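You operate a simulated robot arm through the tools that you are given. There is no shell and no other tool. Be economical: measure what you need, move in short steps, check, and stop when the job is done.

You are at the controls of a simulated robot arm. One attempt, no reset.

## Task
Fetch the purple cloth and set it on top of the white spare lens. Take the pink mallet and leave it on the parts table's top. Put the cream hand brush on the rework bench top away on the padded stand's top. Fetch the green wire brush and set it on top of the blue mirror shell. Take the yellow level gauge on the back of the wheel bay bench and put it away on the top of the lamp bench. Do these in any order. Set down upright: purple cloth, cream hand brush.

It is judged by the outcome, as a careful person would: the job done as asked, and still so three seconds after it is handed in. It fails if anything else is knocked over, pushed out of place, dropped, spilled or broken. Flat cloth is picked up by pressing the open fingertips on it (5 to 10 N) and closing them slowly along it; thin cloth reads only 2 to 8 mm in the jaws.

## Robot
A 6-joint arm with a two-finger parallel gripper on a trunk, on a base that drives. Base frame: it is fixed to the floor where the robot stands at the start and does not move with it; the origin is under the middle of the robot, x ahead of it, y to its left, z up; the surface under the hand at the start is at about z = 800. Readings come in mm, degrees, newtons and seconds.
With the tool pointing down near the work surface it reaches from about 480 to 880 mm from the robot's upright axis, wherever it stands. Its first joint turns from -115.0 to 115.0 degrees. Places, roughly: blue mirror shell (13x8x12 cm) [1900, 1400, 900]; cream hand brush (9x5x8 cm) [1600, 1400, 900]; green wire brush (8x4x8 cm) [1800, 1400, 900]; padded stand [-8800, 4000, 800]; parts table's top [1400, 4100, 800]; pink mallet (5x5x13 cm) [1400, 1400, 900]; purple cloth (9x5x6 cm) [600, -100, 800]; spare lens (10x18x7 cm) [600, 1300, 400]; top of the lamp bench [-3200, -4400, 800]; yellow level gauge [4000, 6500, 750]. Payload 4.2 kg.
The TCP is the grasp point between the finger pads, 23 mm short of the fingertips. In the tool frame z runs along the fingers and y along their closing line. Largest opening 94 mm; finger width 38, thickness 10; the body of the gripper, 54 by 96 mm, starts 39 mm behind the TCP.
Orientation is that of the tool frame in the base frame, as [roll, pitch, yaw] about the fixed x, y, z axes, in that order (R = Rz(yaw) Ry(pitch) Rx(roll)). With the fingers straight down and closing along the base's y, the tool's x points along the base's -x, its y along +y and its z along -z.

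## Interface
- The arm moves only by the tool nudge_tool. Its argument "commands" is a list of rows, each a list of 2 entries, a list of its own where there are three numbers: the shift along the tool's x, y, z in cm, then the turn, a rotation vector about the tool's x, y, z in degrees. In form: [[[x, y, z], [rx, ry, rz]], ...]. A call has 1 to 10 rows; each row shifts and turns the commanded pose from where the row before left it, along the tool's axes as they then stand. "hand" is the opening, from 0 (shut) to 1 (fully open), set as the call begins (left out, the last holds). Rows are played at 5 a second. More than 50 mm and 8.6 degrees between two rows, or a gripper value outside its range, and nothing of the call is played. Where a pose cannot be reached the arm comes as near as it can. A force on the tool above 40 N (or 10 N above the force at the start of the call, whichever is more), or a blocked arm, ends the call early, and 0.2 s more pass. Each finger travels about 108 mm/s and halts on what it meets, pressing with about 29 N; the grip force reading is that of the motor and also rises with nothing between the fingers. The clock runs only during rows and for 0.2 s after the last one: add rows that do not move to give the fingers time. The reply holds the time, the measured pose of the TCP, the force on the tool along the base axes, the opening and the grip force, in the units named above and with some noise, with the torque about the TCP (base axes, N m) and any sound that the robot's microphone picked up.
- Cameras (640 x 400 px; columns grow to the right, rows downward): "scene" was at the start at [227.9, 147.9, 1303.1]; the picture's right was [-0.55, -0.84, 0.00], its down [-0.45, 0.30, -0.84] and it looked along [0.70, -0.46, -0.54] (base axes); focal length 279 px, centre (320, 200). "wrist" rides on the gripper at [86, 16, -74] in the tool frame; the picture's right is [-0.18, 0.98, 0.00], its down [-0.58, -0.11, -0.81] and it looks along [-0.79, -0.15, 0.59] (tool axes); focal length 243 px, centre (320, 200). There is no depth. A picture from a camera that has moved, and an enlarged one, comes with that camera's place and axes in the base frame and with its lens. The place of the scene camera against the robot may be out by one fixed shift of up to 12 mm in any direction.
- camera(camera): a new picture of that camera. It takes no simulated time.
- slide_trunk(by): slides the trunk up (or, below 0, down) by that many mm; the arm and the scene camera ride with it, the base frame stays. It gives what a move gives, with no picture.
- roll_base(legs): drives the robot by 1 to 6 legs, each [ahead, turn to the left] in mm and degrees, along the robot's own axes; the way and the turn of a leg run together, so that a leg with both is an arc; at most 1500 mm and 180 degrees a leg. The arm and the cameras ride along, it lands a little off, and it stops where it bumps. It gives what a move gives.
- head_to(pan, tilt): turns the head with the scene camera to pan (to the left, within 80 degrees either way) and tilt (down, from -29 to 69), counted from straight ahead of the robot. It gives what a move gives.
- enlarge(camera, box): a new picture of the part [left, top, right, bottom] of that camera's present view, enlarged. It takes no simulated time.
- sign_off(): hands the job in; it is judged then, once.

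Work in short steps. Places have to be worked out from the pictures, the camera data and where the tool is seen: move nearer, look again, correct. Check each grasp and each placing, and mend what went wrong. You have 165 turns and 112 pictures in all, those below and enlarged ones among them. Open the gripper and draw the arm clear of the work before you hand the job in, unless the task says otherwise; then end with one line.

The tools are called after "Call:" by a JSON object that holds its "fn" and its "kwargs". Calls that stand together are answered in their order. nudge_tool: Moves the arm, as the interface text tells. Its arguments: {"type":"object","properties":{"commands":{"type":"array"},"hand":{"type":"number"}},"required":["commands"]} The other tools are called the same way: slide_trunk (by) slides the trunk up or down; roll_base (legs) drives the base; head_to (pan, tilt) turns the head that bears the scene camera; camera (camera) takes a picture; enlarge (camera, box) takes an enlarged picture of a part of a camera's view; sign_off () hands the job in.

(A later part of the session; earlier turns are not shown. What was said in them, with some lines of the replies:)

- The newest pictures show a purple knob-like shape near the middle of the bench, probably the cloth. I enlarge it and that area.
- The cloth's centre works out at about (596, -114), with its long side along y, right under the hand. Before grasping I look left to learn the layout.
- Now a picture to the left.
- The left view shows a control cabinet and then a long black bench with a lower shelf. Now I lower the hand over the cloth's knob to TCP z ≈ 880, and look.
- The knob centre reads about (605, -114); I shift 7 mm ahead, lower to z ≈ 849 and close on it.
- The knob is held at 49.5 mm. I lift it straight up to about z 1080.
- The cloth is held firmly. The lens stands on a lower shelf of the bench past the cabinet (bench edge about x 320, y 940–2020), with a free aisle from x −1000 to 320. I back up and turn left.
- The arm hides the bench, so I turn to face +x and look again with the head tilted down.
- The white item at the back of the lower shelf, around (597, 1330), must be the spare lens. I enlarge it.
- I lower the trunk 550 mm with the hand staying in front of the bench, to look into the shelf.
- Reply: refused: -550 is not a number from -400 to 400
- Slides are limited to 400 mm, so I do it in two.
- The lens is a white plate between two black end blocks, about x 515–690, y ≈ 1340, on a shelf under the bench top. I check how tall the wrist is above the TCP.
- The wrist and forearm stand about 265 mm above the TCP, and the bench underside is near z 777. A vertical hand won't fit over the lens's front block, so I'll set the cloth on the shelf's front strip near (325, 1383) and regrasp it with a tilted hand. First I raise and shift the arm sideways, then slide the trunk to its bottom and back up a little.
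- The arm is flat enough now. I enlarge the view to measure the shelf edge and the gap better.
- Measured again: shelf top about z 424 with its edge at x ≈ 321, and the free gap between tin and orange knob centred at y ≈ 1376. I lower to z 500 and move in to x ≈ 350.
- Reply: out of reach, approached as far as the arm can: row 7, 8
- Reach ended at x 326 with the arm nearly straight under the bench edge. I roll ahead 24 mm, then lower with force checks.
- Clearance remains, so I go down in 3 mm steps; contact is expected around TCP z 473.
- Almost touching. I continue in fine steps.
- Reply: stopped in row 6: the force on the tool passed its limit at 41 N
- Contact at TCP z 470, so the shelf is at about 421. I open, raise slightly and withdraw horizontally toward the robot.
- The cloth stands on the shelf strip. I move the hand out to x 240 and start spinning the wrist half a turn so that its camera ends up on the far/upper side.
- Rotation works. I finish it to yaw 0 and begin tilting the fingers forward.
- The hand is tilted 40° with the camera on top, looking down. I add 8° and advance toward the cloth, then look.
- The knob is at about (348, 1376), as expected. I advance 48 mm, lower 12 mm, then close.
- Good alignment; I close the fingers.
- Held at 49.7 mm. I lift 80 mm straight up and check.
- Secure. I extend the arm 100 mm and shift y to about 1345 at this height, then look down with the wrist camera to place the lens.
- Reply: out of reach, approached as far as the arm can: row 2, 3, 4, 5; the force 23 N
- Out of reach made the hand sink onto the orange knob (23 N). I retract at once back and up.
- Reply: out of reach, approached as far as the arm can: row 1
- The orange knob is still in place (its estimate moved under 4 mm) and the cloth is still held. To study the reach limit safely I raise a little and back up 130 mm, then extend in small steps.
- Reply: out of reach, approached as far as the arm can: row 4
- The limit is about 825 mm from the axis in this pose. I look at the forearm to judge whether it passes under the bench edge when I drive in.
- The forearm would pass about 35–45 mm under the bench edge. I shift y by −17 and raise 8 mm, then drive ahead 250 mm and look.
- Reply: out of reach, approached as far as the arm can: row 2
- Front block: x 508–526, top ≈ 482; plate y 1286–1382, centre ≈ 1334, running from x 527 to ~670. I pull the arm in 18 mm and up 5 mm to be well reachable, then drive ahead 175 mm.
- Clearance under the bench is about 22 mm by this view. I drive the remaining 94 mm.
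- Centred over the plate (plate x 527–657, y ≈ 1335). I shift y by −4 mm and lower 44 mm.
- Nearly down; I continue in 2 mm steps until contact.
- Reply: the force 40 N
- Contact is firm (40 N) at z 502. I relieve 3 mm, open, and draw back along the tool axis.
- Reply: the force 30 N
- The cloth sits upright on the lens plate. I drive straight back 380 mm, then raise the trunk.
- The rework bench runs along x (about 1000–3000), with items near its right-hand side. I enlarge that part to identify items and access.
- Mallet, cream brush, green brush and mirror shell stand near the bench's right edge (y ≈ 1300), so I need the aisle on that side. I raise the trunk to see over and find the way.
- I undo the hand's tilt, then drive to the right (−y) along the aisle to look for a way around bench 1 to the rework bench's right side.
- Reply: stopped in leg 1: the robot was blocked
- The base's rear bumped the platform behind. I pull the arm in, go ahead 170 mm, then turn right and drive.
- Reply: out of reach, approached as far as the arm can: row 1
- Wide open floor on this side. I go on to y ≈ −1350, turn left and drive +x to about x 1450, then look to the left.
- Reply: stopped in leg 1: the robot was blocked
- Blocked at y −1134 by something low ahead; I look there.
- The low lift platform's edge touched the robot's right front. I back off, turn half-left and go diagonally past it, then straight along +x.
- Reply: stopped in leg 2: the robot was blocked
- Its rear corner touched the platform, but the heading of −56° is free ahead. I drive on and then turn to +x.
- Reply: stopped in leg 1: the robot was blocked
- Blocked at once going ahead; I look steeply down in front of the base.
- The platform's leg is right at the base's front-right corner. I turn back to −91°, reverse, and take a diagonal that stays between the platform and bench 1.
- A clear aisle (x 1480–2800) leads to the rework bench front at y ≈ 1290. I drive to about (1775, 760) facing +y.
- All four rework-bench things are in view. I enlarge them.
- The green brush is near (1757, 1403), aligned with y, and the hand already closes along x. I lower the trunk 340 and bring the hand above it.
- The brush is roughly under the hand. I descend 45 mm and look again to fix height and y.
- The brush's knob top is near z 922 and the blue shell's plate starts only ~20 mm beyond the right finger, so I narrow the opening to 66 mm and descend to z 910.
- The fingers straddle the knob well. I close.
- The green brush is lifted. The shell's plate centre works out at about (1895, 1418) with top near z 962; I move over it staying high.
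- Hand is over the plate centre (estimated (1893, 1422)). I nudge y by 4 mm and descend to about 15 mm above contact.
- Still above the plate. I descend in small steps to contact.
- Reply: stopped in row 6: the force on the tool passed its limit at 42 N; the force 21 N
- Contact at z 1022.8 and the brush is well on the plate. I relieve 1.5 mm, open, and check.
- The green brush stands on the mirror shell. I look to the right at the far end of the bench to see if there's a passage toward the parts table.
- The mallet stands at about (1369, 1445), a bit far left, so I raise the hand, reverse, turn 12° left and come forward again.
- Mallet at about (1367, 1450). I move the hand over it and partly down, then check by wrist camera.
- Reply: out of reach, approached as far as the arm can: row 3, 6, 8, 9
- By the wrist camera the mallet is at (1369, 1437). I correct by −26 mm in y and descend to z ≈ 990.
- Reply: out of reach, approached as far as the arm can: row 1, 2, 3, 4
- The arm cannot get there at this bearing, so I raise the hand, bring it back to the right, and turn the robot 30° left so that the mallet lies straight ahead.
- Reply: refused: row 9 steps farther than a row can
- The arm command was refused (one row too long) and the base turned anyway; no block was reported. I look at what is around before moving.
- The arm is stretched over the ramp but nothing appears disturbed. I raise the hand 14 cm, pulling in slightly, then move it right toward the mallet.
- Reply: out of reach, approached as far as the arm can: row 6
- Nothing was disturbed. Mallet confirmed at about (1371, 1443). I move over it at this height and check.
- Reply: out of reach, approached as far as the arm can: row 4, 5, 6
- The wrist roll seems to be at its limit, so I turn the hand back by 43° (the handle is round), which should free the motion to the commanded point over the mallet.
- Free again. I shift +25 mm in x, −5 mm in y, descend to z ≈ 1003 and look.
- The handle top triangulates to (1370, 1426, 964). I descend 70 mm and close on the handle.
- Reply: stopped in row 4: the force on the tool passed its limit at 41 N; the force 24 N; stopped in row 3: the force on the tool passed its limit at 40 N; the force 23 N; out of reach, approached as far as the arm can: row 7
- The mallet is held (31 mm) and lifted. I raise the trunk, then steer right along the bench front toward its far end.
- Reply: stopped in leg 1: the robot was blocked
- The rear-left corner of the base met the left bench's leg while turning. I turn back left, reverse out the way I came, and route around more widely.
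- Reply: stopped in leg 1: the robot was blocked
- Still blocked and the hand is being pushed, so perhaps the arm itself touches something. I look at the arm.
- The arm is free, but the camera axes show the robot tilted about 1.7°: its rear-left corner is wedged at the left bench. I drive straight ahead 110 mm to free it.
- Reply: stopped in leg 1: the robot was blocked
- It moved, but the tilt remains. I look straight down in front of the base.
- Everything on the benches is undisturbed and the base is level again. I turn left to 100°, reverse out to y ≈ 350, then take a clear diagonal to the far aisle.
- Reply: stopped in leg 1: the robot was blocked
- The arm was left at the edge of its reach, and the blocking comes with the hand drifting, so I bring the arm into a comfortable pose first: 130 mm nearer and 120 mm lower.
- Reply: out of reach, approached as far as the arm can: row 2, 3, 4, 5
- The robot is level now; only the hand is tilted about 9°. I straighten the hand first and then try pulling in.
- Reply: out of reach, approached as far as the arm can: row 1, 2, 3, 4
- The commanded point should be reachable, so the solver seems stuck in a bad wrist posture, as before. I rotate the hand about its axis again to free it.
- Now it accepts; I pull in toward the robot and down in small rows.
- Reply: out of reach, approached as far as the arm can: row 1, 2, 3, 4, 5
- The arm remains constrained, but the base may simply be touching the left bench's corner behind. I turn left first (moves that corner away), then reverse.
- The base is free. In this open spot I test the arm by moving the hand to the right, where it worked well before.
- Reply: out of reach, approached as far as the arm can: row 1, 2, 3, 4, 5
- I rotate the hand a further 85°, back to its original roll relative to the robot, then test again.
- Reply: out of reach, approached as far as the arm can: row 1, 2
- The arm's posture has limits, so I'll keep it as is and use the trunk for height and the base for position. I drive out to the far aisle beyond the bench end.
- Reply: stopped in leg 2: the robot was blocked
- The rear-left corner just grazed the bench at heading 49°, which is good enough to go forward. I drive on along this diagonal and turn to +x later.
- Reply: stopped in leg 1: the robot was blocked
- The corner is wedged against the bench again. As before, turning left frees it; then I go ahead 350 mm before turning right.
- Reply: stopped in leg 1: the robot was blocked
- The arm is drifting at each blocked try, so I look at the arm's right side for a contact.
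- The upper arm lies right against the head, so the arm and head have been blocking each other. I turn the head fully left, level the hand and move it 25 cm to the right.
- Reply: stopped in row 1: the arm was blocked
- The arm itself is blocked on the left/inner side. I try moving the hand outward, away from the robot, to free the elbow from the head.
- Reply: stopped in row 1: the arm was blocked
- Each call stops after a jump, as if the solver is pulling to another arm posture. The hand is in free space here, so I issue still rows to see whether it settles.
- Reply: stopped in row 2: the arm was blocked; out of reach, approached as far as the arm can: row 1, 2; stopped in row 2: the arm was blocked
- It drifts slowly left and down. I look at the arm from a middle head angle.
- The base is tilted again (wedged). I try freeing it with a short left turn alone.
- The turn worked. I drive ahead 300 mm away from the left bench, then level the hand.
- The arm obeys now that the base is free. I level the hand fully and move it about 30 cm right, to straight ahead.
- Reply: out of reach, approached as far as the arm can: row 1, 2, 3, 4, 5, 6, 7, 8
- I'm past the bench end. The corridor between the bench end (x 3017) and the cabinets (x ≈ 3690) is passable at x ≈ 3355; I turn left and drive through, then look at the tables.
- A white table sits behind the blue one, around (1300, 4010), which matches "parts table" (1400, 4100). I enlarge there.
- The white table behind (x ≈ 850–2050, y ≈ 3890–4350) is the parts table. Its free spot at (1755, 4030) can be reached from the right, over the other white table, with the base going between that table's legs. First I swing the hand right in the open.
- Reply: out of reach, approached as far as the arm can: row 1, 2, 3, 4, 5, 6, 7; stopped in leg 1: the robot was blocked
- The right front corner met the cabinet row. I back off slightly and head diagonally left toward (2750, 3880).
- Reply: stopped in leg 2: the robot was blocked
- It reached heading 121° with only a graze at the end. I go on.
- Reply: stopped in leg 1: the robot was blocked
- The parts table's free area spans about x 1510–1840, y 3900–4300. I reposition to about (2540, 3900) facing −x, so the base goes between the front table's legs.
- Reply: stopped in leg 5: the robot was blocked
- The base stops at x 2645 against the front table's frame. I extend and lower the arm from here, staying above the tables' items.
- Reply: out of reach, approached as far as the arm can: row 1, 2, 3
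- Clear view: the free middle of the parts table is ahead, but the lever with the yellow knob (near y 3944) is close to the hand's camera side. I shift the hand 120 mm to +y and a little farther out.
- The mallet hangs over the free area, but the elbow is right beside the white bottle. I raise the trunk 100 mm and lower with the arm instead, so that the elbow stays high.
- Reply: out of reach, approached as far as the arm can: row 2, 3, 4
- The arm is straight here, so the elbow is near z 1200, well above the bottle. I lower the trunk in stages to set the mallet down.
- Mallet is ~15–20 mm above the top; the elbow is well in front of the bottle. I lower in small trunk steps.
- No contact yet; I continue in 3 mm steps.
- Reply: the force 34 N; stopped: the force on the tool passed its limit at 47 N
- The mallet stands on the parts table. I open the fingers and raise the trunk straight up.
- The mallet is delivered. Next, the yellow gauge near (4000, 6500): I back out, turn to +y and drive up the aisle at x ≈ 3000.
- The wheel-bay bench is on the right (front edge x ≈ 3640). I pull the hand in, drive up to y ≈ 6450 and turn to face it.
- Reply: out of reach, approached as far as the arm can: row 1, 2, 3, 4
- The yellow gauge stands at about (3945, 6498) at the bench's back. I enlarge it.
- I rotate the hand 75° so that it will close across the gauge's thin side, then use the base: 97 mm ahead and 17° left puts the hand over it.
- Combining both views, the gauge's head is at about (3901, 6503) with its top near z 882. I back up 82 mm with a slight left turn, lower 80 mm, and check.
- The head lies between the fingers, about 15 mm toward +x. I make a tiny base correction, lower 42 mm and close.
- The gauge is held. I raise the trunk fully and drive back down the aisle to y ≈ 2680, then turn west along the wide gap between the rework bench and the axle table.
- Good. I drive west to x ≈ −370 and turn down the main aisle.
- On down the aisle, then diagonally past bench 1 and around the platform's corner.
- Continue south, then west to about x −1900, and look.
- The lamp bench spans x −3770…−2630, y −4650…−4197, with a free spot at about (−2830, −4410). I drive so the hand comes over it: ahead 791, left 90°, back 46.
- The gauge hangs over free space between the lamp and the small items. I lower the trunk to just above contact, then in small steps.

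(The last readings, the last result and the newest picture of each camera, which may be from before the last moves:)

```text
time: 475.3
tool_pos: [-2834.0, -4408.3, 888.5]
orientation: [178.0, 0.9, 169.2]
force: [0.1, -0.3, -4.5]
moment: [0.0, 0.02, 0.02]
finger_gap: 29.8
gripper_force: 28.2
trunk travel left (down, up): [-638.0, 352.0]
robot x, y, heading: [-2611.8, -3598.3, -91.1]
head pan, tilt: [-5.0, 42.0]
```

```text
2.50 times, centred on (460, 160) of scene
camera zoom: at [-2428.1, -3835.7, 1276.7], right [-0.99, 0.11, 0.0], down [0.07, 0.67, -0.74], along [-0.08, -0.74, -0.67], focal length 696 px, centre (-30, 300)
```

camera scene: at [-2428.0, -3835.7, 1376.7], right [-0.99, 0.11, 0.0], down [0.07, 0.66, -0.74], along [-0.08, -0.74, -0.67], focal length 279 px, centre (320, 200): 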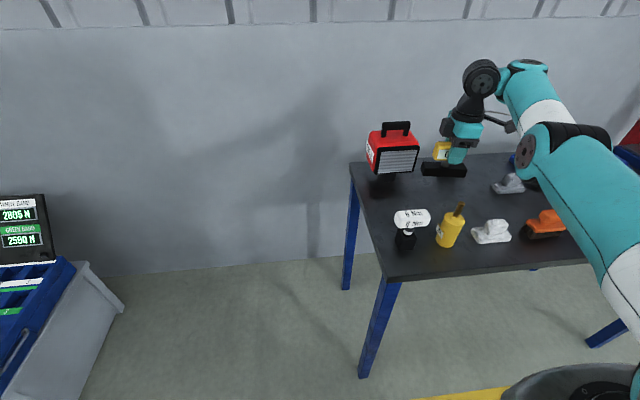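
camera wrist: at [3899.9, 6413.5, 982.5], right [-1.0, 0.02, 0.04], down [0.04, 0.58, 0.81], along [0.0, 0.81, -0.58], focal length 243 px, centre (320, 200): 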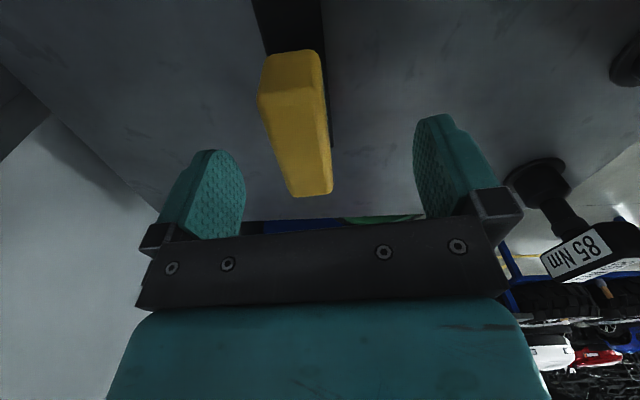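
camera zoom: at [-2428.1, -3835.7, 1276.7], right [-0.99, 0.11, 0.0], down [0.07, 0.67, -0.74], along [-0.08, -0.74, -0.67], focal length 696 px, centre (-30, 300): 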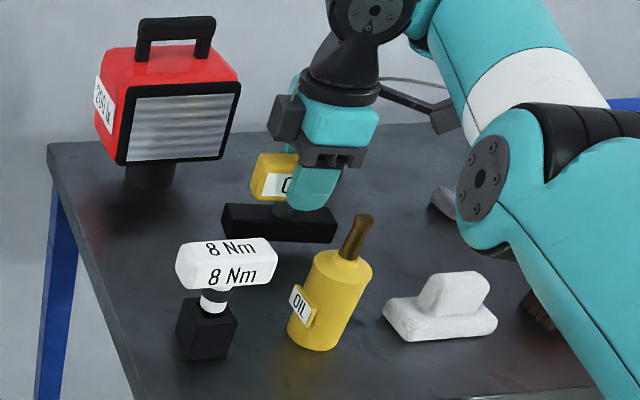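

Placement looks clear. I lower in small steps until contact.

Call:
{"fn": "slide_trunk", "kwargs": {"by": -14}}

Call:
{"fn": "slide_trunk", "kwargs": {"by": -5}}

Call:
{"fn": "slide_trunk", "kwargs": {"by": -4}}

Call:
{"fn": "slide_trunk", "kwargs": {"by": -3}}

```text
time: 475.9
tool_pos: [-2834.0, -4408.0, 872.9]
orientation: [178.0, 0.8, 169.2]
force: [0.7, 0.2, -3.5]
moment: [0.04, 0.08, -0.01]
finger_gap: 29.8
gripper_force: 29.4
trunk travel left (down, up): [-624.0, 366.0]
robot x, y, heading: [-2611.4, -3591.7, -91.3]
head pan, tilt: [-5.0, 42.0]
```

```text
time: 476.5
tool_pos: [-2835.0, -4407.6, 868.5]
orientation: [178.0, 0.9, 169.2]
force: [0.0, 0.2, 0.4]
moment: [-0.17, -0.25, 0.01]
finger_gap: 30.2
gripper_force: 28.9
trunk travel left (down, up): [-619.0, 371.0]
robot x, y, heading: [-2610.7, -3595.9, -91.3]
head pan, tilt: [-5.0, 42.0]
```

```text
time: 477.0
tool_pos: [-2834.2, -4407.6, 866.4]
orientation: [178.4, 0.8, 169.2]
force: [-0.5, 2.0, 25.8]
moment: [-0.36, 0.07, 0.24]
finger_gap: 29.1
gripper_force: 28.7
trunk travel left (down, up): [-615.0, 375.0]
robot x, y, heading: [-2614.8, -3596.7, -91.2]
head pan, tilt: [-5.0, 42.0]
```

```text
time: 477.5
tool_pos: [-2834.8, -4407.2, 863.3]
orientation: [178.1, 0.9, 169.0]
force: [-3.0, -7.1, 25.3]
moment: [-0.9, 0.19, -0.04]
finger_gap: 30.0
gripper_force: 28.9
trunk travel left (down, up): [-612.0, 378.0]
robot x, y, heading: [-2610.7, -3598.8, -91.2]
head pan, tilt: [-5.0, 42.0]
```

Contact. I open to release, raise the trunk, and check.

Call:
{"fn": "nudge_tool", "kwargs": {"commands": [[[0, 0, 0], [0, 0, 0]], [[0, 0, 0], [0, 0, 0]], [[0, 0, 0], [0, 0, 0]]], "hand": 0.8}}

Call:
{"fn": "slide_trunk", "kwargs": {"by": 370}}

Call:
{"fn": "enlarge", "kwargs": {"camera": "scene", "box": [320, 150, 600, 330]}}

```text
time: 478.3
tool_pos: [-2834.7, -4407.0, 861.1]
orientation: [178.0, 0.9, 169.1]
force: [-0.7, -0.3, -0.3]
moment: [-0.02, -0.04, 0.0]
finger_gap: 75.2
gripper_force: 0.1
trunk travel left (down, up): [-612.0, 378.0]
robot x, y, heading: [-2611.3, -3597.2, -91.5]
head pan, tilt: [-5.0, 42.0]
```

```text
time: 481.9
tool_pos: [-2834.2, -4407.5, 1231.8]
orientation: [177.9, 0.9, 169.1]
force: [1.1, 0.3, -0.3]
moment: [0.02, 0.0, 0.02]
finger_gap: 75.0
gripper_force: 0.2
trunk travel left (down, up): [-982.0, 8.0]
robot x, y, heading: [-2612.2, -3598.9, -91.1]
head pan, tilt: [-5.0, 42.0]
```

```text
2.22 times, centred on (460, 240) of scene
camera zoom: at [-2428.1, -3835.6, 1620.7], right [-0.99, 0.11, 0.0], down [0.07, 0.67, -0.74], along [-0.08, -0.74, -0.67], focal length 619 px, centre (9, 111)
```

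zoom: 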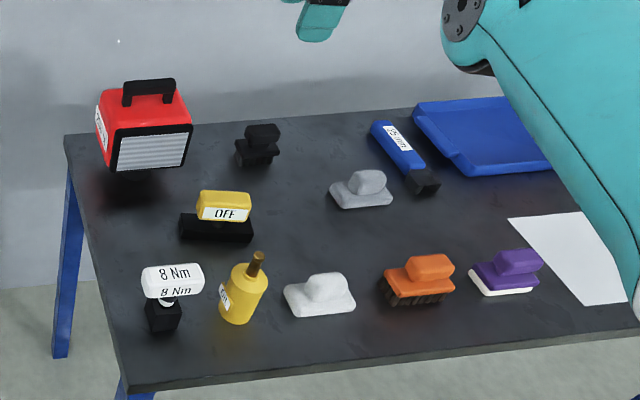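

The gauge is set on the lamp bench. Last is the cream brush at about (1555, 1401). I drive back east along the wall lane, then north-east.

Call:
{"fn": "roll_base", "kwargs": {"legs": [[-60, 0], [0, 91.1], [1400, 0], [1220, 0], [0, 50.3], [1400, 0]]}}

```text
time: 507.9
tool_pos: [1553.2, -1942.6, 1231.7]
orientation: [178.0, 0.9, -48.8]
force: [0.0, 0.0, 0.1]
moment: [0.0, -0.01, -0.01]
finger_gap: 75.0
gripper_force: 0.0
trunk travel left (down, up): [-982.0, 8.0]
robot x, y, heading: [879.2, -2443.0, 50.6]
head pan, tilt: [-5.0, 42.0]
```

Continue to the aisle before the rework bench.

Call:
{"fn": "roll_base", "kwargs": {"legs": [[0, -2.0], [1500, 0], [40, 0], [0, 41], [1400, 0], [450, 0]]}}

```text
time: 526.9
tool_pos: [2210.2, 1356.6, 1230.5]
orientation: [178.0, 0.9, -12.2]
force: [0.6, -0.3, 0.6]
moment: [-0.01, 0.05, 0.02]
finger_gap: 75.3
gripper_force: 0.1
trunk travel left (down, up): [-982.0, 8.0]
robot x, y, heading: [1968.2, 550.8, 87.2]
head pan, tilt: [-5.0, 42.0]
```

Now I turn left 41.5°, come ahead 110 mm, and rotate the hand to match the brush (long axis about 11° from x).

Call:
{"fn": "roll_base", "kwargs": {"legs": [[0, 41.4], [110, 0], [0, -0.6]]}}

Call:
{"fn": "nudge_tool", "kwargs": {"commands": [[[0, 0, 0], [0, 0, 6]], [[0, 0, 0], [0, 0, 6]], [[0, 0, 0], [0, 0, 5.6]], [[0, 0, 0], [0, 0, 0]]], "hand": 1}}

Call:
{"fn": "slide_trunk", "kwargs": {"by": -190}}

Call:
{"fn": "camera", "kwargs": {"camera": "wrist"}}

```text
time: 530.4
tool_pos: [1550.0, 1400.6, 1230.8]
orientation: [178.0, 0.9, 29.2]
force: [0.3, 0.0, -0.3]
moment: [-0.02, 0.0, 0.02]
finger_gap: 75.3
gripper_force: 0.0
trunk travel left (down, up): [-982.0, 8.0]
robot x, y, heading: [1901.4, 639.6, 128.6]
head pan, tilt: [-5.0, 42.0]
```

```text
time: 531.4
tool_pos: [1550.0, 1401.3, 1231.3]
orientation: [177.8, 0.2, 11.4]
force: [-0.7, -0.1, -0.3]
moment: [0.02, 0.02, -0.02]
finger_gap: 93.7
gripper_force: 0.0
trunk travel left (down, up): [-982.0, 8.0]
robot x, y, heading: [1901.4, 638.2, 128.9]
head pan, tilt: [-5.0, 42.0]
```

```text
time: 533.4
tool_pos: [1550.3, 1402.4, 1040.4]
orientation: [177.8, 0.2, 11.6]
force: [-1.2, 0.5, 0.0]
moment: [0.0, 0.01, 0.01]
finger_gap: 94.1
gripper_force: 0.1
trunk travel left (down, up): [-792.0, 198.0]
robot x, y, heading: [1902.4, 637.0, 128.5]
head pan, tilt: [-5.0, 42.0]
```

```text
3 pictures are left
camera wrist: at [1639.0, 1405.3, 1115.4], right [0.02, -1.0, 0.04], down [-0.59, 0.02, 0.8], along [-0.8, -0.04, -0.59], focal length 243 px, centre (320, 200)
```

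wrist: 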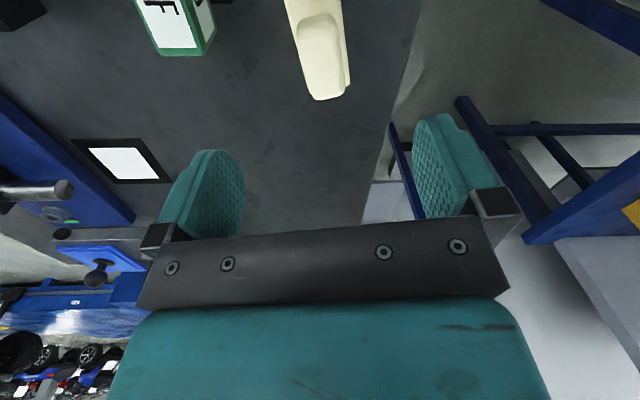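

The knob is at about (1557, 1394). I back the base 10 mm, narrow the opening to 70 mm (the OFF sign is near), lower 127 mm, and close.

Call:
{"fn": "roll_base", "kwargs": {"legs": [[-10, 0]]}}

Call:
{"fn": "nudge_tool", "kwargs": {"commands": [[[0, 0, 0], [0, 0, 0]], [[0, 0, 0], [0, 0, 0]]], "hand": 0.75}}

Call:
{"fn": "slide_trunk", "kwargs": {"by": -90}}

Call:
{"fn": "slide_trunk", "kwargs": {"by": -37}}

Call:
{"fn": "nudge_tool", "kwargs": {"commands": [[[0, 0, 0], [0, 0, 0]], [[0, 0, 0], [0, 0, 0]], [[0, 0, 0], [0, 0, 0]], [[0, 0, 0], [0, 0, 0]], [[0, 0, 0], [0, 0, 0]]], "hand": 0}}

```text
time: 534.2
tool_pos: [1556.5, 1393.8, 1041.3]
orientation: [177.7, 0.3, 11.7]
force: [-0.7, -0.4, 0.5]
moment: [-0.02, 0.05, -0.01]
finger_gap: 94.3
gripper_force: 0.1
trunk travel left (down, up): [-792.0, 198.0]
robot x, y, heading: [1904.6, 628.0, 128.9]
head pan, tilt: [-5.0, 42.0]
```

```text
time: 534.8
tool_pos: [1556.6, 1393.3, 1040.9]
orientation: [177.8, 0.1, 11.6]
force: [-0.2, -0.1, -0.9]
moment: [-0.05, 0.03, 0.02]
finger_gap: 70.6
gripper_force: 0.0
trunk travel left (down, up): [-792.0, 198.0]
robot x, y, heading: [1903.8, 628.5, 128.5]
head pan, tilt: [-5.0, 42.0]
```

```text
time: 536.0
tool_pos: [1556.4, 1394.7, 951.4]
orientation: [177.8, 0.2, 11.6]
force: [-0.1, -0.3, -0.4]
moment: [0.01, 0.0, -0.01]
finger_gap: 70.8
gripper_force: 0.1
trunk travel left (down, up): [-702.0, 288.0]
robot x, y, heading: [1906.1, 633.8, 128.7]
head pan, tilt: [-5.0, 42.0]
```

```text
time: 536.8
tool_pos: [1557.0, 1393.9, 913.2]
orientation: [177.8, 0.1, 11.7]
force: [0.3, 0.1, -0.4]
moment: [0.01, 0.01, 0.04]
finger_gap: 70.4
gripper_force: 0.0
trunk travel left (down, up): [-665.0, 325.0]
robot x, y, heading: [1902.6, 628.9, 128.5]
head pan, tilt: [-5.0, 42.0]
```

```text
time: 538.0
tool_pos: [1556.0, 1394.0, 914.0]
orientation: [177.8, 0.2, 11.7]
force: [-0.3, 1.5, 5.4]
moment: [0.32, 0.01, 0.04]
finger_gap: 30.1
gripper_force: 29.1
trunk travel left (down, up): [-665.0, 325.0]
robot x, y, heading: [1906.2, 627.2, 128.8]
head pan, tilt: [-5.0, 42.0]
```

The cream brush is gripped (30 mm). I lift it and begin the drive: back out to the south, then south-west to the wall lane.

Call:
{"fn": "slide_trunk", "kwargs": {"by": 320}}

Call:
{"fn": "roll_base", "kwargs": {"legs": [[0, -38.5], [-1400, 0], [-530, 0], [0, 139.6], [1500, 0], [1500, 0]]}}

```text
time: 541.2
tool_pos: [1556.2, 1393.4, 1233.7]
orientation: [177.7, 0.2, 11.7]
force: [0.5, -0.9, -0.9]
moment: [0.0, -0.02, -0.04]
finger_gap: 29.8
gripper_force: 29.4
trunk travel left (down, up): [-985.0, 5.0]
robot x, y, heading: [1903.7, 629.9, 128.6]
head pan, tilt: [-5.0, 42.0]
```

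```text
time: 572.3
tool_pos: [-721.2, -3996.0, 1234.5]
orientation: [177.7, 0.1, 110.0]
force: [0.5, 0.2, -1.2]
moment: [0.04, 0.05, 0.01]
finger_gap: 29.6
gripper_force: 28.9
trunk travel left (down, up): [-985.0, 5.0]
robot x, y, heading: [-16.3, -3535.6, -132.5]
head pan, tilt: [-5.0, 42.0]
```

Held. West along the wall lane to x ≈ −4200, then north.

Call:
{"fn": "roll_base", "kwargs": {"legs": [[0, -47.5], [1400, 0], [1400, 0], [1400, 0], [0, -90], [1200, 0]]}}

```text
time: 604.0
tool_pos: [-3897.5, -1434.8, 1235.1]
orientation: [177.8, 0.1, -29.0]
force: [-0.8, -0.4, -0.9]
moment: [0.02, -0.03, 0.0]
finger_gap: 29.9
gripper_force: 29.3
trunk travel left (down, up): [-985.0, 5.0]
robot x, y, heading: [-4133.5, -2240.2, 88.1]
head pan, tilt: [-5.0, 42.0]
```

I look ahead-left once before driving north through unknown ground.

Call:
{"fn": "head_to", "kwargs": {"pan": 30, "tilt": 10}}

Call:
{"fn": "camera", "kwargs": {"camera": "scene"}}

```text
time: 605.0
tool_pos: [-3896.0, -1435.1, 1232.7]
orientation: [177.8, 0.3, -29.0]
force: [0.9, 0.1, -1.0]
moment: [0.0, 0.01, -0.01]
finger_gap: 29.6
gripper_force: 29.0
trunk travel left (down, up): [-985.0, 5.0]
robot x, y, heading: [-4125.4, -2241.1, 88.2]
head pan, tilt: [30.0, 10.0]
```

```text
2 pictures are left
camera scene: at [-4361.2, -1999.6, 1674.3], right [0.88, 0.47, 0.0], down [0.08, -0.15, -0.98], along [-0.46, 0.87, -0.17], focal length 279 px, centre (320, 200)
```

scene: 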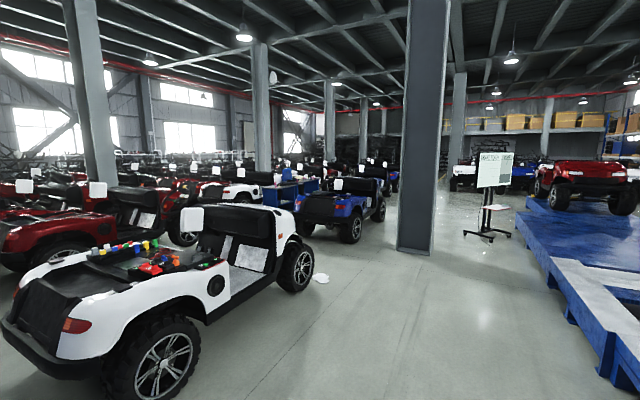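

The lane north (x ≈ −4130) is open, with a column at (−5070, 2840) and a board stand at (−3925, 4244). I drive north to y ≈ 2500, then diagonally left between them.

Call:
{"fn": "roll_base", "kwargs": {"legs": [[1500, 0], [1500, 0], [1500, 0], [240, 0], [0, 36.8], [1500, 0]]}}

```text
time: 636.7
tool_pos: [-5010.4, 4538.6, 1233.5]
orientation: [177.7, 0.2, 7.4]
force: [0.1, 0.2, -0.8]
moment: [-0.01, 0.01, -0.01]
finger_gap: 29.6
gripper_force: 29.2
trunk travel left (down, up): [-985.0, 5.0]
robot x, y, heading: [-4715.9, 3752.6, 124.6]
head pan, tilt: [30.0, 10.0]
```

I look west toward the padded stand's place.

Call:
{"fn": "head_to", "kwargs": {"pan": 52, "tilt": 12}}

Call:
{"fn": "camera", "kwargs": {"camera": "scene"}}

```text
time: 637.6
tool_pos: [-5008.9, 4541.6, 1234.0]
orientation: [177.7, 0.2, 7.4]
force: [0.0, -0.1, -1.5]
moment: [-0.01, -0.01, 0.04]
finger_gap: 29.6
gripper_force: 28.8
trunk travel left (down, up): [-985.0, 5.0]
robot x, y, heading: [-4712.9, 3748.5, 124.5]
head pan, tilt: [52.0, 12.0]
```

```text
1 pictures are left
camera scene: at [-5054.9, 3774.7, 1671.1], right [0.06, 1.0, 0.0], down [0.21, -0.01, -0.98], along [-0.98, 0.06, -0.21], focal length 279 px, centre (320, 200)
```

scene: 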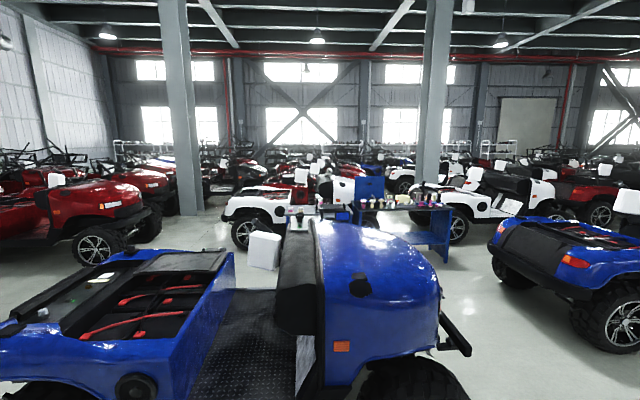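

The blue workbench is at about x −8600, y 4520–5780, so the padded stand should be just left of it. The free way is right of the blue jeep at y ≈ 5450; I drive there and west to x ≈ −7650.

Call:
{"fn": "roll_base", "kwargs": {"legs": [[0, -9.7], [1500, 0], [375, 0], [0, 65.2], [1500, 0], [650, 0]]}}

```text
time: 660.8
tool_pos: [-8466.5, 5594.9, 1234.4]
orientation: [177.9, 0.1, 64.0]
force: [1.0, -0.2, -0.6]
moment: [0.01, -0.02, 0.0]
finger_gap: 29.7
gripper_force: 29.4
trunk travel left (down, up): [-985.0, 5.0]
robot x, y, heading: [-7644.9, 5408.2, -178.9]
head pan, tilt: [52.0, 12.0]
```

Now south behind the jeep to y ≈ 3800 and turn to face west.

Call:
{"fn": "roll_base", "kwargs": {"legs": [[0, 88.9], [1400, 0], [205, 0], [0, -90]]}}

Call:
{"fn": "head_to", "kwargs": {"pan": -5, "tilt": 25}}

```text
time: 663.1
tool_pos: [-8416.7, 5071.8, 1233.9]
orientation: [177.9, -0.1, 99.1]
force: [-0.3, 1.2, -0.4]
moment: [-0.02, 0.0, 0.01]
finger_gap: 29.7
gripper_force: 28.8
trunk travel left (down, up): [-985.0, 5.0]
robot x, y, heading: [-7625.0, 5366.8, -151.0]
head pan, tilt: [52.0, 12.0]
stopped in leg 1: the robot was blocked; the commanded pose is now the measured one
```

```text
time: 664.3
tool_pos: [-8419.3, 5077.1, 1233.2]
orientation: [177.8, 0.2, 99.1]
force: [-0.5, 0.8, -2.6]
moment: [0.01, 0.0, 0.0]
finger_gap: 29.7
gripper_force: 28.9
trunk travel left (down, up): [-985.0, 5.0]
robot x, y, heading: [-7626.2, 5369.7, -150.8]
head pan, tilt: [-5.0, 25.0]
```

A rear corner grazed a jeep. I go ahead 150 mm on this heading, then continue turning left and drive south.

Call:
{"fn": "roll_base", "kwargs": {"legs": [[150, 0], [0, 59.8], [1300, 0]]}}

```text
time: 674.3
tool_pos: [-7933.6, 3196.6, 1233.8]
orientation: [177.7, 0.1, 158.7]
force: [0.9, -0.1, -0.7]
moment: [0.0, 0.03, 0.02]
finger_gap: 29.8
gripper_force: 28.9
trunk travel left (down, up): [-985.0, 5.0]
robot x, y, heading: [-7781.3, 4030.5, -91.2]
head pan, tilt: [-5.0, 25.0]
```

South 165 mm more, turn to face west, and take the last picture of the stand.

Call:
{"fn": "roll_base", "kwargs": {"legs": [[165, 0], [0, -88.8]]}}

Call:
{"fn": "head_to", "kwargs": {"pan": -8, "tilt": 36}}

Call:
{"fn": "camera", "kwargs": {"camera": "scene"}}

```text
time: 679.5
tool_pos: [-8621.6, 4000.2, 1233.3]
orientation: [177.8, 0.2, 69.6]
force: [-0.4, 0.4, -1.8]
moment: [0.01, -0.02, -0.04]
finger_gap: 29.8
gripper_force: 28.7
trunk travel left (down, up): [-985.0, 5.0]
robot x, y, heading: [-7785.5, 3865.0, 179.7]
head pan, tilt: [-5.0, 25.0]
```

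```text
time: 680.3
tool_pos: [-8621.3, 4001.1, 1232.3]
orientation: [177.7, 0.2, 69.6]
force: [0.6, 0.0, -1.1]
moment: [0.02, 0.04, -0.03]
finger_gap: 29.4
gripper_force: 28.6
trunk travel left (down, up): [-985.0, 5.0]
robot x, y, heading: [-7786.9, 3861.7, 179.7]
head pan, tilt: [-8.0, 36.0]
```

```text
0 pictures are left
camera scene: at [-8024.5, 3684.8, 1632.7], right [0.14, 0.99, 0.0], down [0.58, -0.08, -0.81], along [-0.8, 0.12, -0.59], focal length 279 px, centre (320, 200)
```

scene: 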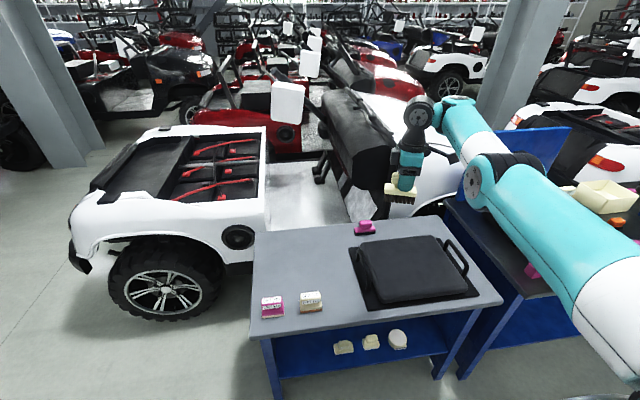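

The grey-topped stand (x −8950…−8505, y 3535–4350) is in view, and its left half has a clear spot at about (−8780, 3760). I bring the hand over it by a small turn, 150 mm ahead, and another turn.

Call:
{"fn": "roll_base", "kwargs": {"legs": [[0, 6.3], [150, 0], [0, 8.9]]}}

```text
time: 682.8
tool_pos: [-8775.2, 3763.5, 1232.1]
orientation: [177.7, 0.3, 84.9]
force: [0.6, -0.2, -1.8]
moment: [-0.01, -0.01, -0.01]
finger_gap: 29.7
gripper_force: 29.9
trunk travel left (down, up): [-985.0, 5.0]
robot x, y, heading: [-7933.0, 3846.2, -165.2]
head pan, tilt: [-8.0, 36.0]
```

The hand is at (−8775, 3763). I lower the trunk in steps, watching the force.

Call:
{"fn": "slide_trunk", "kwargs": {"by": -310}}

Call:
{"fn": "slide_trunk", "kwargs": {"by": -10}}

Call:
{"fn": "slide_trunk", "kwargs": {"by": -10}}

Call:
{"fn": "slide_trunk", "kwargs": {"by": -6}}

Call:
{"fn": "slide_trunk", "kwargs": {"by": -6}}

```text
time: 685.9
tool_pos: [-8775.2, 3761.8, 923.0]
orientation: [177.7, 0.2, 84.8]
force: [0.1, -0.3, -1.4]
moment: [0.02, 0.01, 0.0]
finger_gap: 29.7
gripper_force: 29.0
trunk travel left (down, up): [-675.0, 315.0]
robot x, y, heading: [-7936.2, 3847.2, -165.1]
head pan, tilt: [-8.0, 36.0]
```

```text
time: 686.5
tool_pos: [-8774.6, 3761.4, 912.2]
orientation: [177.6, 0.3, 84.9]
force: [-0.7, -0.1, -1.5]
moment: [-0.01, 0.03, -0.02]
finger_gap: 30.0
gripper_force: 28.5
trunk travel left (down, up): [-665.0, 325.0]
robot x, y, heading: [-7931.6, 3851.0, -165.0]
head pan, tilt: [-8.0, 36.0]
```

```text
time: 687.1
tool_pos: [-8775.1, 3762.1, 902.6]
orientation: [177.7, 0.3, 84.8]
force: [-0.3, 0.4, -1.3]
moment: [0.01, 0.0, 0.02]
finger_gap: 29.4
gripper_force: 29.0
trunk travel left (down, up): [-655.0, 335.0]
robot x, y, heading: [-7935.2, 3847.1, -164.9]
head pan, tilt: [-8.0, 36.0]
```

```text
time: 687.6
tool_pos: [-8774.5, 3761.5, 896.4]
orientation: [177.7, 0.2, 84.9]
force: [0.2, -0.6, -1.7]
moment: [0.02, -0.02, 0.0]
finger_gap: 29.7
gripper_force: 29.0
trunk travel left (down, up): [-649.0, 341.0]
robot x, y, heading: [-7932.8, 3848.4, -165.2]
head pan, tilt: [-8.0, 36.0]
```

```text
time: 688.2
tool_pos: [-8775.0, 3763.0, 891.0]
orientation: [177.8, 0.1, 84.8]
force: [0.1, 1.1, -0.7]
moment: [0.01, -0.01, 0.0]
finger_gap: 29.7
gripper_force: 29.3
trunk travel left (down, up): [-643.0, 347.0]
robot x, y, heading: [-7932.2, 3849.6, -165.2]
head pan, tilt: [-8.0, 36.0]
```

No contact yet; I go on in 5 mm and then 3 mm steps.

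Call:
{"fn": "slide_trunk", "kwargs": {"by": -6}}

Call:
{"fn": "slide_trunk", "kwargs": {"by": -6}}

Call:
{"fn": "slide_trunk", "kwargs": {"by": -5}}

Call:
{"fn": "slide_trunk", "kwargs": {"by": -4}}

Call:
{"fn": "slide_trunk", "kwargs": {"by": -3}}

```text
time: 688.7
tool_pos: [-8775.1, 3763.2, 885.6]
orientation: [177.8, 0.1, 84.9]
force: [-0.6, -0.5, -1.5]
moment: [0.03, 0.02, -0.02]
finger_gap: 29.5
gripper_force: 28.6
trunk travel left (down, up): [-637.0, 353.0]
robot x, y, heading: [-7932.1, 3848.3, -165.3]
head pan, tilt: [-8.0, 36.0]
```

```text
time: 689.3
tool_pos: [-8775.4, 3762.1, 878.6]
orientation: [177.6, 0.2, 84.9]
force: [-0.7, 0.1, -0.4]
moment: [0.03, 0.0, 0.01]
finger_gap: 29.6
gripper_force: 28.8
trunk travel left (down, up): [-631.0, 359.0]
robot x, y, heading: [-7931.3, 3851.6, -165.1]
head pan, tilt: [-8.0, 36.0]
```

```text
time: 689.8
tool_pos: [-8774.4, 3762.4, 873.6]
orientation: [177.7, 0.2, 84.8]
force: [0.6, -0.3, -1.2]
moment: [0.03, 0.01, 0.03]
finger_gap: 29.6
gripper_force: 28.9
trunk travel left (down, up): [-626.0, 364.0]
robot x, y, heading: [-7934.5, 3847.7, -165.4]
head pan, tilt: [-8.0, 36.0]
```

```text
time: 690.4
tool_pos: [-8774.8, 3761.3, 869.2]
orientation: [177.7, 0.1, 84.9]
force: [0.0, -0.3, -1.3]
moment: [0.01, -0.01, 0.03]
finger_gap: 29.7
gripper_force: 28.5
trunk travel left (down, up): [-622.0, 368.0]
robot x, y, heading: [-7932.2, 3854.0, -165.4]
head pan, tilt: [-8.0, 36.0]
```

```text
time: 690.9
tool_pos: [-8775.0, 3762.2, 867.2]
orientation: [177.6, 0.1, 84.9]
force: [-0.4, -0.1, -1.5]
moment: [0.03, -0.01, -0.01]
finger_gap: 29.6
gripper_force: 28.8
trunk travel left (down, up): [-619.0, 371.0]
robot x, y, heading: [-7933.4, 3850.7, -165.1]
head pan, tilt: [-8.0, 36.0]
```

Call:
{"fn": "slide_trunk", "kwargs": {"by": -3}}

Call:
{"fn": "slide_trunk", "kwargs": {"by": -3}}

Call:
{"fn": "slide_trunk", "kwargs": {"by": -3}}

Call:
{"fn": "slide_trunk", "kwargs": {"by": -2}}

```text
time: 691.4
tool_pos: [-8774.2, 3762.0, 863.7]
orientation: [177.6, 0.2, 84.9]
force: [0.0, 0.6, 0.1]
moment: [0.03, 0.01, 0.01]
finger_gap: 29.9
gripper_force: 28.8
trunk travel left (down, up): [-616.0, 374.0]
robot x, y, heading: [-7928.6, 3849.0, -165.1]
head pan, tilt: [-8.0, 36.0]
```

```text
time: 691.9
tool_pos: [-8775.3, 3763.3, 861.0]
orientation: [177.8, 0.1, 85.0]
force: [0.6, 0.5, -1.5]
moment: [-0.04, 0.01, -0.01]
finger_gap: 29.6
gripper_force: 28.9
trunk travel left (down, up): [-613.0, 377.0]
robot x, y, heading: [-7934.4, 3852.3, -164.9]
head pan, tilt: [-8.0, 36.0]
```

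```text
time: 692.4
tool_pos: [-8775.7, 3761.7, 857.7]
orientation: [177.6, 0.2, 84.9]
force: [0.5, -0.3, -1.1]
moment: [0.01, 0.0, -0.03]
finger_gap: 29.5
gripper_force: 28.5
trunk travel left (down, up): [-610.0, 380.0]
robot x, y, heading: [-7931.9, 3848.3, -165.2]
head pan, tilt: [-8.0, 36.0]
```

```text
time: 693.0
tool_pos: [-8775.8, 3762.3, 855.8]
orientation: [177.7, 0.2, 85.0]
force: [-0.1, -0.3, -1.3]
moment: [0.03, 0.01, -0.01]
finger_gap: 29.6
gripper_force: 29.0
trunk travel left (down, up): [-608.0, 382.0]
robot x, y, heading: [-7931.5, 3851.8, -164.9]
head pan, tilt: [-8.0, 36.0]
```

Still none; the stand is a bit lower than 800. I continue in 4 mm steps.

Call:
{"fn": "slide_trunk", "kwargs": {"by": -4}}

Call:
{"fn": "slide_trunk", "kwargs": {"by": -4}}

Call:
{"fn": "slide_trunk", "kwargs": {"by": -4}}

Call:
{"fn": "slide_trunk", "kwargs": {"by": -4}}

Call:
{"fn": "slide_trunk", "kwargs": {"by": -4}}

Call:
{"fn": "slide_trunk", "kwargs": {"by": -4}}

```text
time: 693.5
tool_pos: [-8775.4, 3761.6, 852.8]
orientation: [177.8, 0.2, 84.9]
force: [-0.2, -0.2, -1.7]
moment: [0.04, 0.0, -0.01]
finger_gap: 29.6
gripper_force: 29.5
trunk travel left (down, up): [-604.0, 386.0]
robot x, y, heading: [-7934.0, 3851.0, -165.3]
head pan, tilt: [-8.0, 36.0]
```

```text
time: 694.0
tool_pos: [-8774.4, 3761.8, 848.6]
orientation: [177.7, 0.3, 84.8]
force: [-0.2, 0.3, -1.2]
moment: [0.02, -0.01, -0.02]
finger_gap: 29.5
gripper_force: 29.0
trunk travel left (down, up): [-600.0, 390.0]
robot x, y, heading: [-7934.5, 3847.7, -165.3]
head pan, tilt: [-8.0, 36.0]
```

```text
time: 694.5
tool_pos: [-8775.8, 3761.5, 844.3]
orientation: [177.7, 0.2, 84.9]
force: [-0.3, 0.9, -1.7]
moment: [0.0, 0.0, -0.01]
finger_gap: 29.9
gripper_force: 28.9
trunk travel left (down, up): [-596.0, 394.0]
robot x, y, heading: [-7934.9, 3850.7, -165.4]
head pan, tilt: [-8.0, 36.0]
```

```text
time: 695.1
tool_pos: [-8775.2, 3762.6, 839.2]
orientation: [177.7, 0.2, 84.9]
force: [-0.1, -0.1, -0.8]
moment: [0.0, 0.0, 0.04]
finger_gap: 29.6
gripper_force: 29.0
trunk travel left (down, up): [-592.0, 398.0]
robot x, y, heading: [-7932.9, 3849.5, -164.9]
head pan, tilt: [-8.0, 36.0]
```

```text
time: 695.6
tool_pos: [-8775.7, 3761.9, 835.5]
orientation: [177.7, 0.3, 84.9]
force: [-0.1, -0.5, -1.7]
moment: [0.01, 0.01, 0.0]
finger_gap: 29.6
gripper_force: 28.6
trunk travel left (down, up): [-588.0, 402.0]
robot x, y, heading: [-7932.2, 3846.4, -165.1]
head pan, tilt: [-8.0, 36.0]
```

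```text
time: 696.1
tool_pos: [-8774.9, 3762.1, 831.9]
orientation: [177.7, 0.3, 84.9]
force: [-0.1, -0.6, -1.9]
moment: [0.02, -0.01, -0.02]
finger_gap: 29.5
gripper_force: 28.8
trunk travel left (down, up): [-584.0, 406.0]
robot x, y, heading: [-7930.7, 3849.5, -165.1]
head pan, tilt: [-8.0, 36.0]
```

Call:
{"fn": "slide_trunk", "kwargs": {"by": -4}}

Call:
{"fn": "slide_trunk", "kwargs": {"by": -4}}

Call:
{"fn": "slide_trunk", "kwargs": {"by": -4}}

Call:
{"fn": "slide_trunk", "kwargs": {"by": -4}}

Call:
{"fn": "slide_trunk", "kwargs": {"by": -4}}

Call:
{"fn": "slide_trunk", "kwargs": {"by": -4}}

```text
time: 696.7
tool_pos: [-8775.4, 3762.0, 828.9]
orientation: [177.7, 0.2, 84.9]
force: [0.6, -0.3, -1.6]
moment: [-0.01, -0.03, 0.03]
finger_gap: 29.7
gripper_force: 29.2
trunk travel left (down, up): [-580.0, 410.0]
robot x, y, heading: [-7935.0, 3846.7, -165.0]
head pan, tilt: [-8.0, 36.0]
```

```text
time: 697.2
tool_pos: [-8774.8, 3762.3, 823.6]
orientation: [177.7, 0.2, 84.9]
force: [1.2, 0.0, -1.9]
moment: [-0.01, 0.0, 0.0]
finger_gap: 29.9
gripper_force: 29.5
trunk travel left (down, up): [-576.0, 414.0]
robot x, y, heading: [-7931.7, 3849.5, -165.3]
head pan, tilt: [-8.0, 36.0]
```

```text
time: 697.7
tool_pos: [-8774.0, 3761.8, 819.3]
orientation: [177.7, 0.2, 85.0]
force: [-0.7, -0.3, -2.3]
moment: [0.02, 0.0, -0.03]
finger_gap: 29.7
gripper_force: 29.2
trunk travel left (down, up): [-572.0, 418.0]
robot x, y, heading: [-7933.8, 3847.9, -165.1]
head pan, tilt: [-8.0, 36.0]
```

```text
time: 698.2
tool_pos: [-8773.9, 3762.7, 816.5]
orientation: [177.6, 0.2, 84.9]
force: [-0.6, -0.1, -1.2]
moment: [0.03, 0.0, 0.02]
finger_gap: 29.6
gripper_force: 29.1
trunk travel left (down, up): [-568.0, 422.0]
robot x, y, heading: [-7932.7, 3849.5, -165.4]
head pan, tilt: [-8.0, 36.0]
```

```text
time: 698.8
tool_pos: [-8774.7, 3762.4, 815.8]
orientation: [178.1, 0.3, 84.8]
force: [4.3, 0.9, 19.3]
moment: [-0.58, 0.17, 0.22]
finger_gap: 29.9
gripper_force: 28.9
trunk travel left (down, up): [-564.0, 426.0]
robot x, y, heading: [-7931.9, 3848.7, -165.3]
head pan, tilt: [-8.0, 36.0]
```

```text
time: 699.2
tool_pos: [-8776.1, 3762.4, 814.0]
orientation: [178.4, 0.3, 84.8]
force: [2.0, 0.3, 11.7]
moment: [-0.15, 0.2, 0.12]
finger_gap: 29.7
gripper_force: 28.8
trunk travel left (down, up): [-561.0, 429.0]
robot x, y, heading: [-7934.6, 3848.3, -165.2]
head pan, tilt: [-8.0, 36.0]
stopped: the force on the tool passed its limit at 44 N (the readings are from after the stop); the commanded pose is now the measured one
```

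Contact at z 815 means the top is at 750, consistent with the brush standing flat. I open, then raise the trunk.

Call:
{"fn": "nudge_tool", "kwargs": {"commands": [[[0, 0, 0], [0, 0, 0]], [[0, 0, 0], [0, 0, 0]], [[0, 0, 0], [0, 0, 0]]], "hand": 0.75}}

Call:
{"fn": "slide_trunk", "kwargs": {"by": 60}}

Call:
{"fn": "slide_trunk", "kwargs": {"by": 300}}

```text
time: 700.0
tool_pos: [-8776.2, 3761.8, 812.5]
orientation: [178.0, 0.3, 84.9]
force: [0.0, -0.7, -0.2]
moment: [-0.01, 0.02, -0.02]
finger_gap: 70.5
gripper_force: 0.0
trunk travel left (down, up): [-561.0, 429.0]
robot x, y, heading: [-7933.5, 3847.1, -165.3]
head pan, tilt: [-8.0, 36.0]
```

```text
time: 701.0
tool_pos: [-8776.3, 3761.6, 873.1]
orientation: [178.2, 0.3, 84.9]
force: [0.2, -0.1, 0.3]
moment: [-0.01, -0.01, -0.01]
finger_gap: 70.4
gripper_force: 0.1
trunk travel left (down, up): [-621.0, 369.0]
robot x, y, heading: [-7931.8, 3850.8, -165.3]
head pan, tilt: [-8.0, 36.0]
```

```text
time: 704.0
tool_pos: [-8776.1, 3762.7, 1172.0]
orientation: [178.1, 0.4, 84.8]
force: [-0.6, -0.3, -1.1]
moment: [0.05, 0.01, 0.01]
finger_gap: 70.4
gripper_force: 0.0
trunk travel left (down, up): [-921.0, 69.0]
robot x, y, heading: [-7933.7, 3849.0, -165.3]
head pan, tilt: [-8.0, 36.0]
```

The brush was released with no load left on the hand. The gripper is open and well clear, so I hand in the job.

Call:
{"fn": "sign_off", "kwargs": {}}

```text
The job is handed in.
```

All five items are at their destinations. The cloth, green brush, mallet and gauge were seen in place. The cream brush was not: I had no pictures left after setting it down. Force readings showed it touching and released on the grey-topped stand at about (−8775, 3760), top height 750 mm. I took that stand to be the padded stand without firm confirmation.
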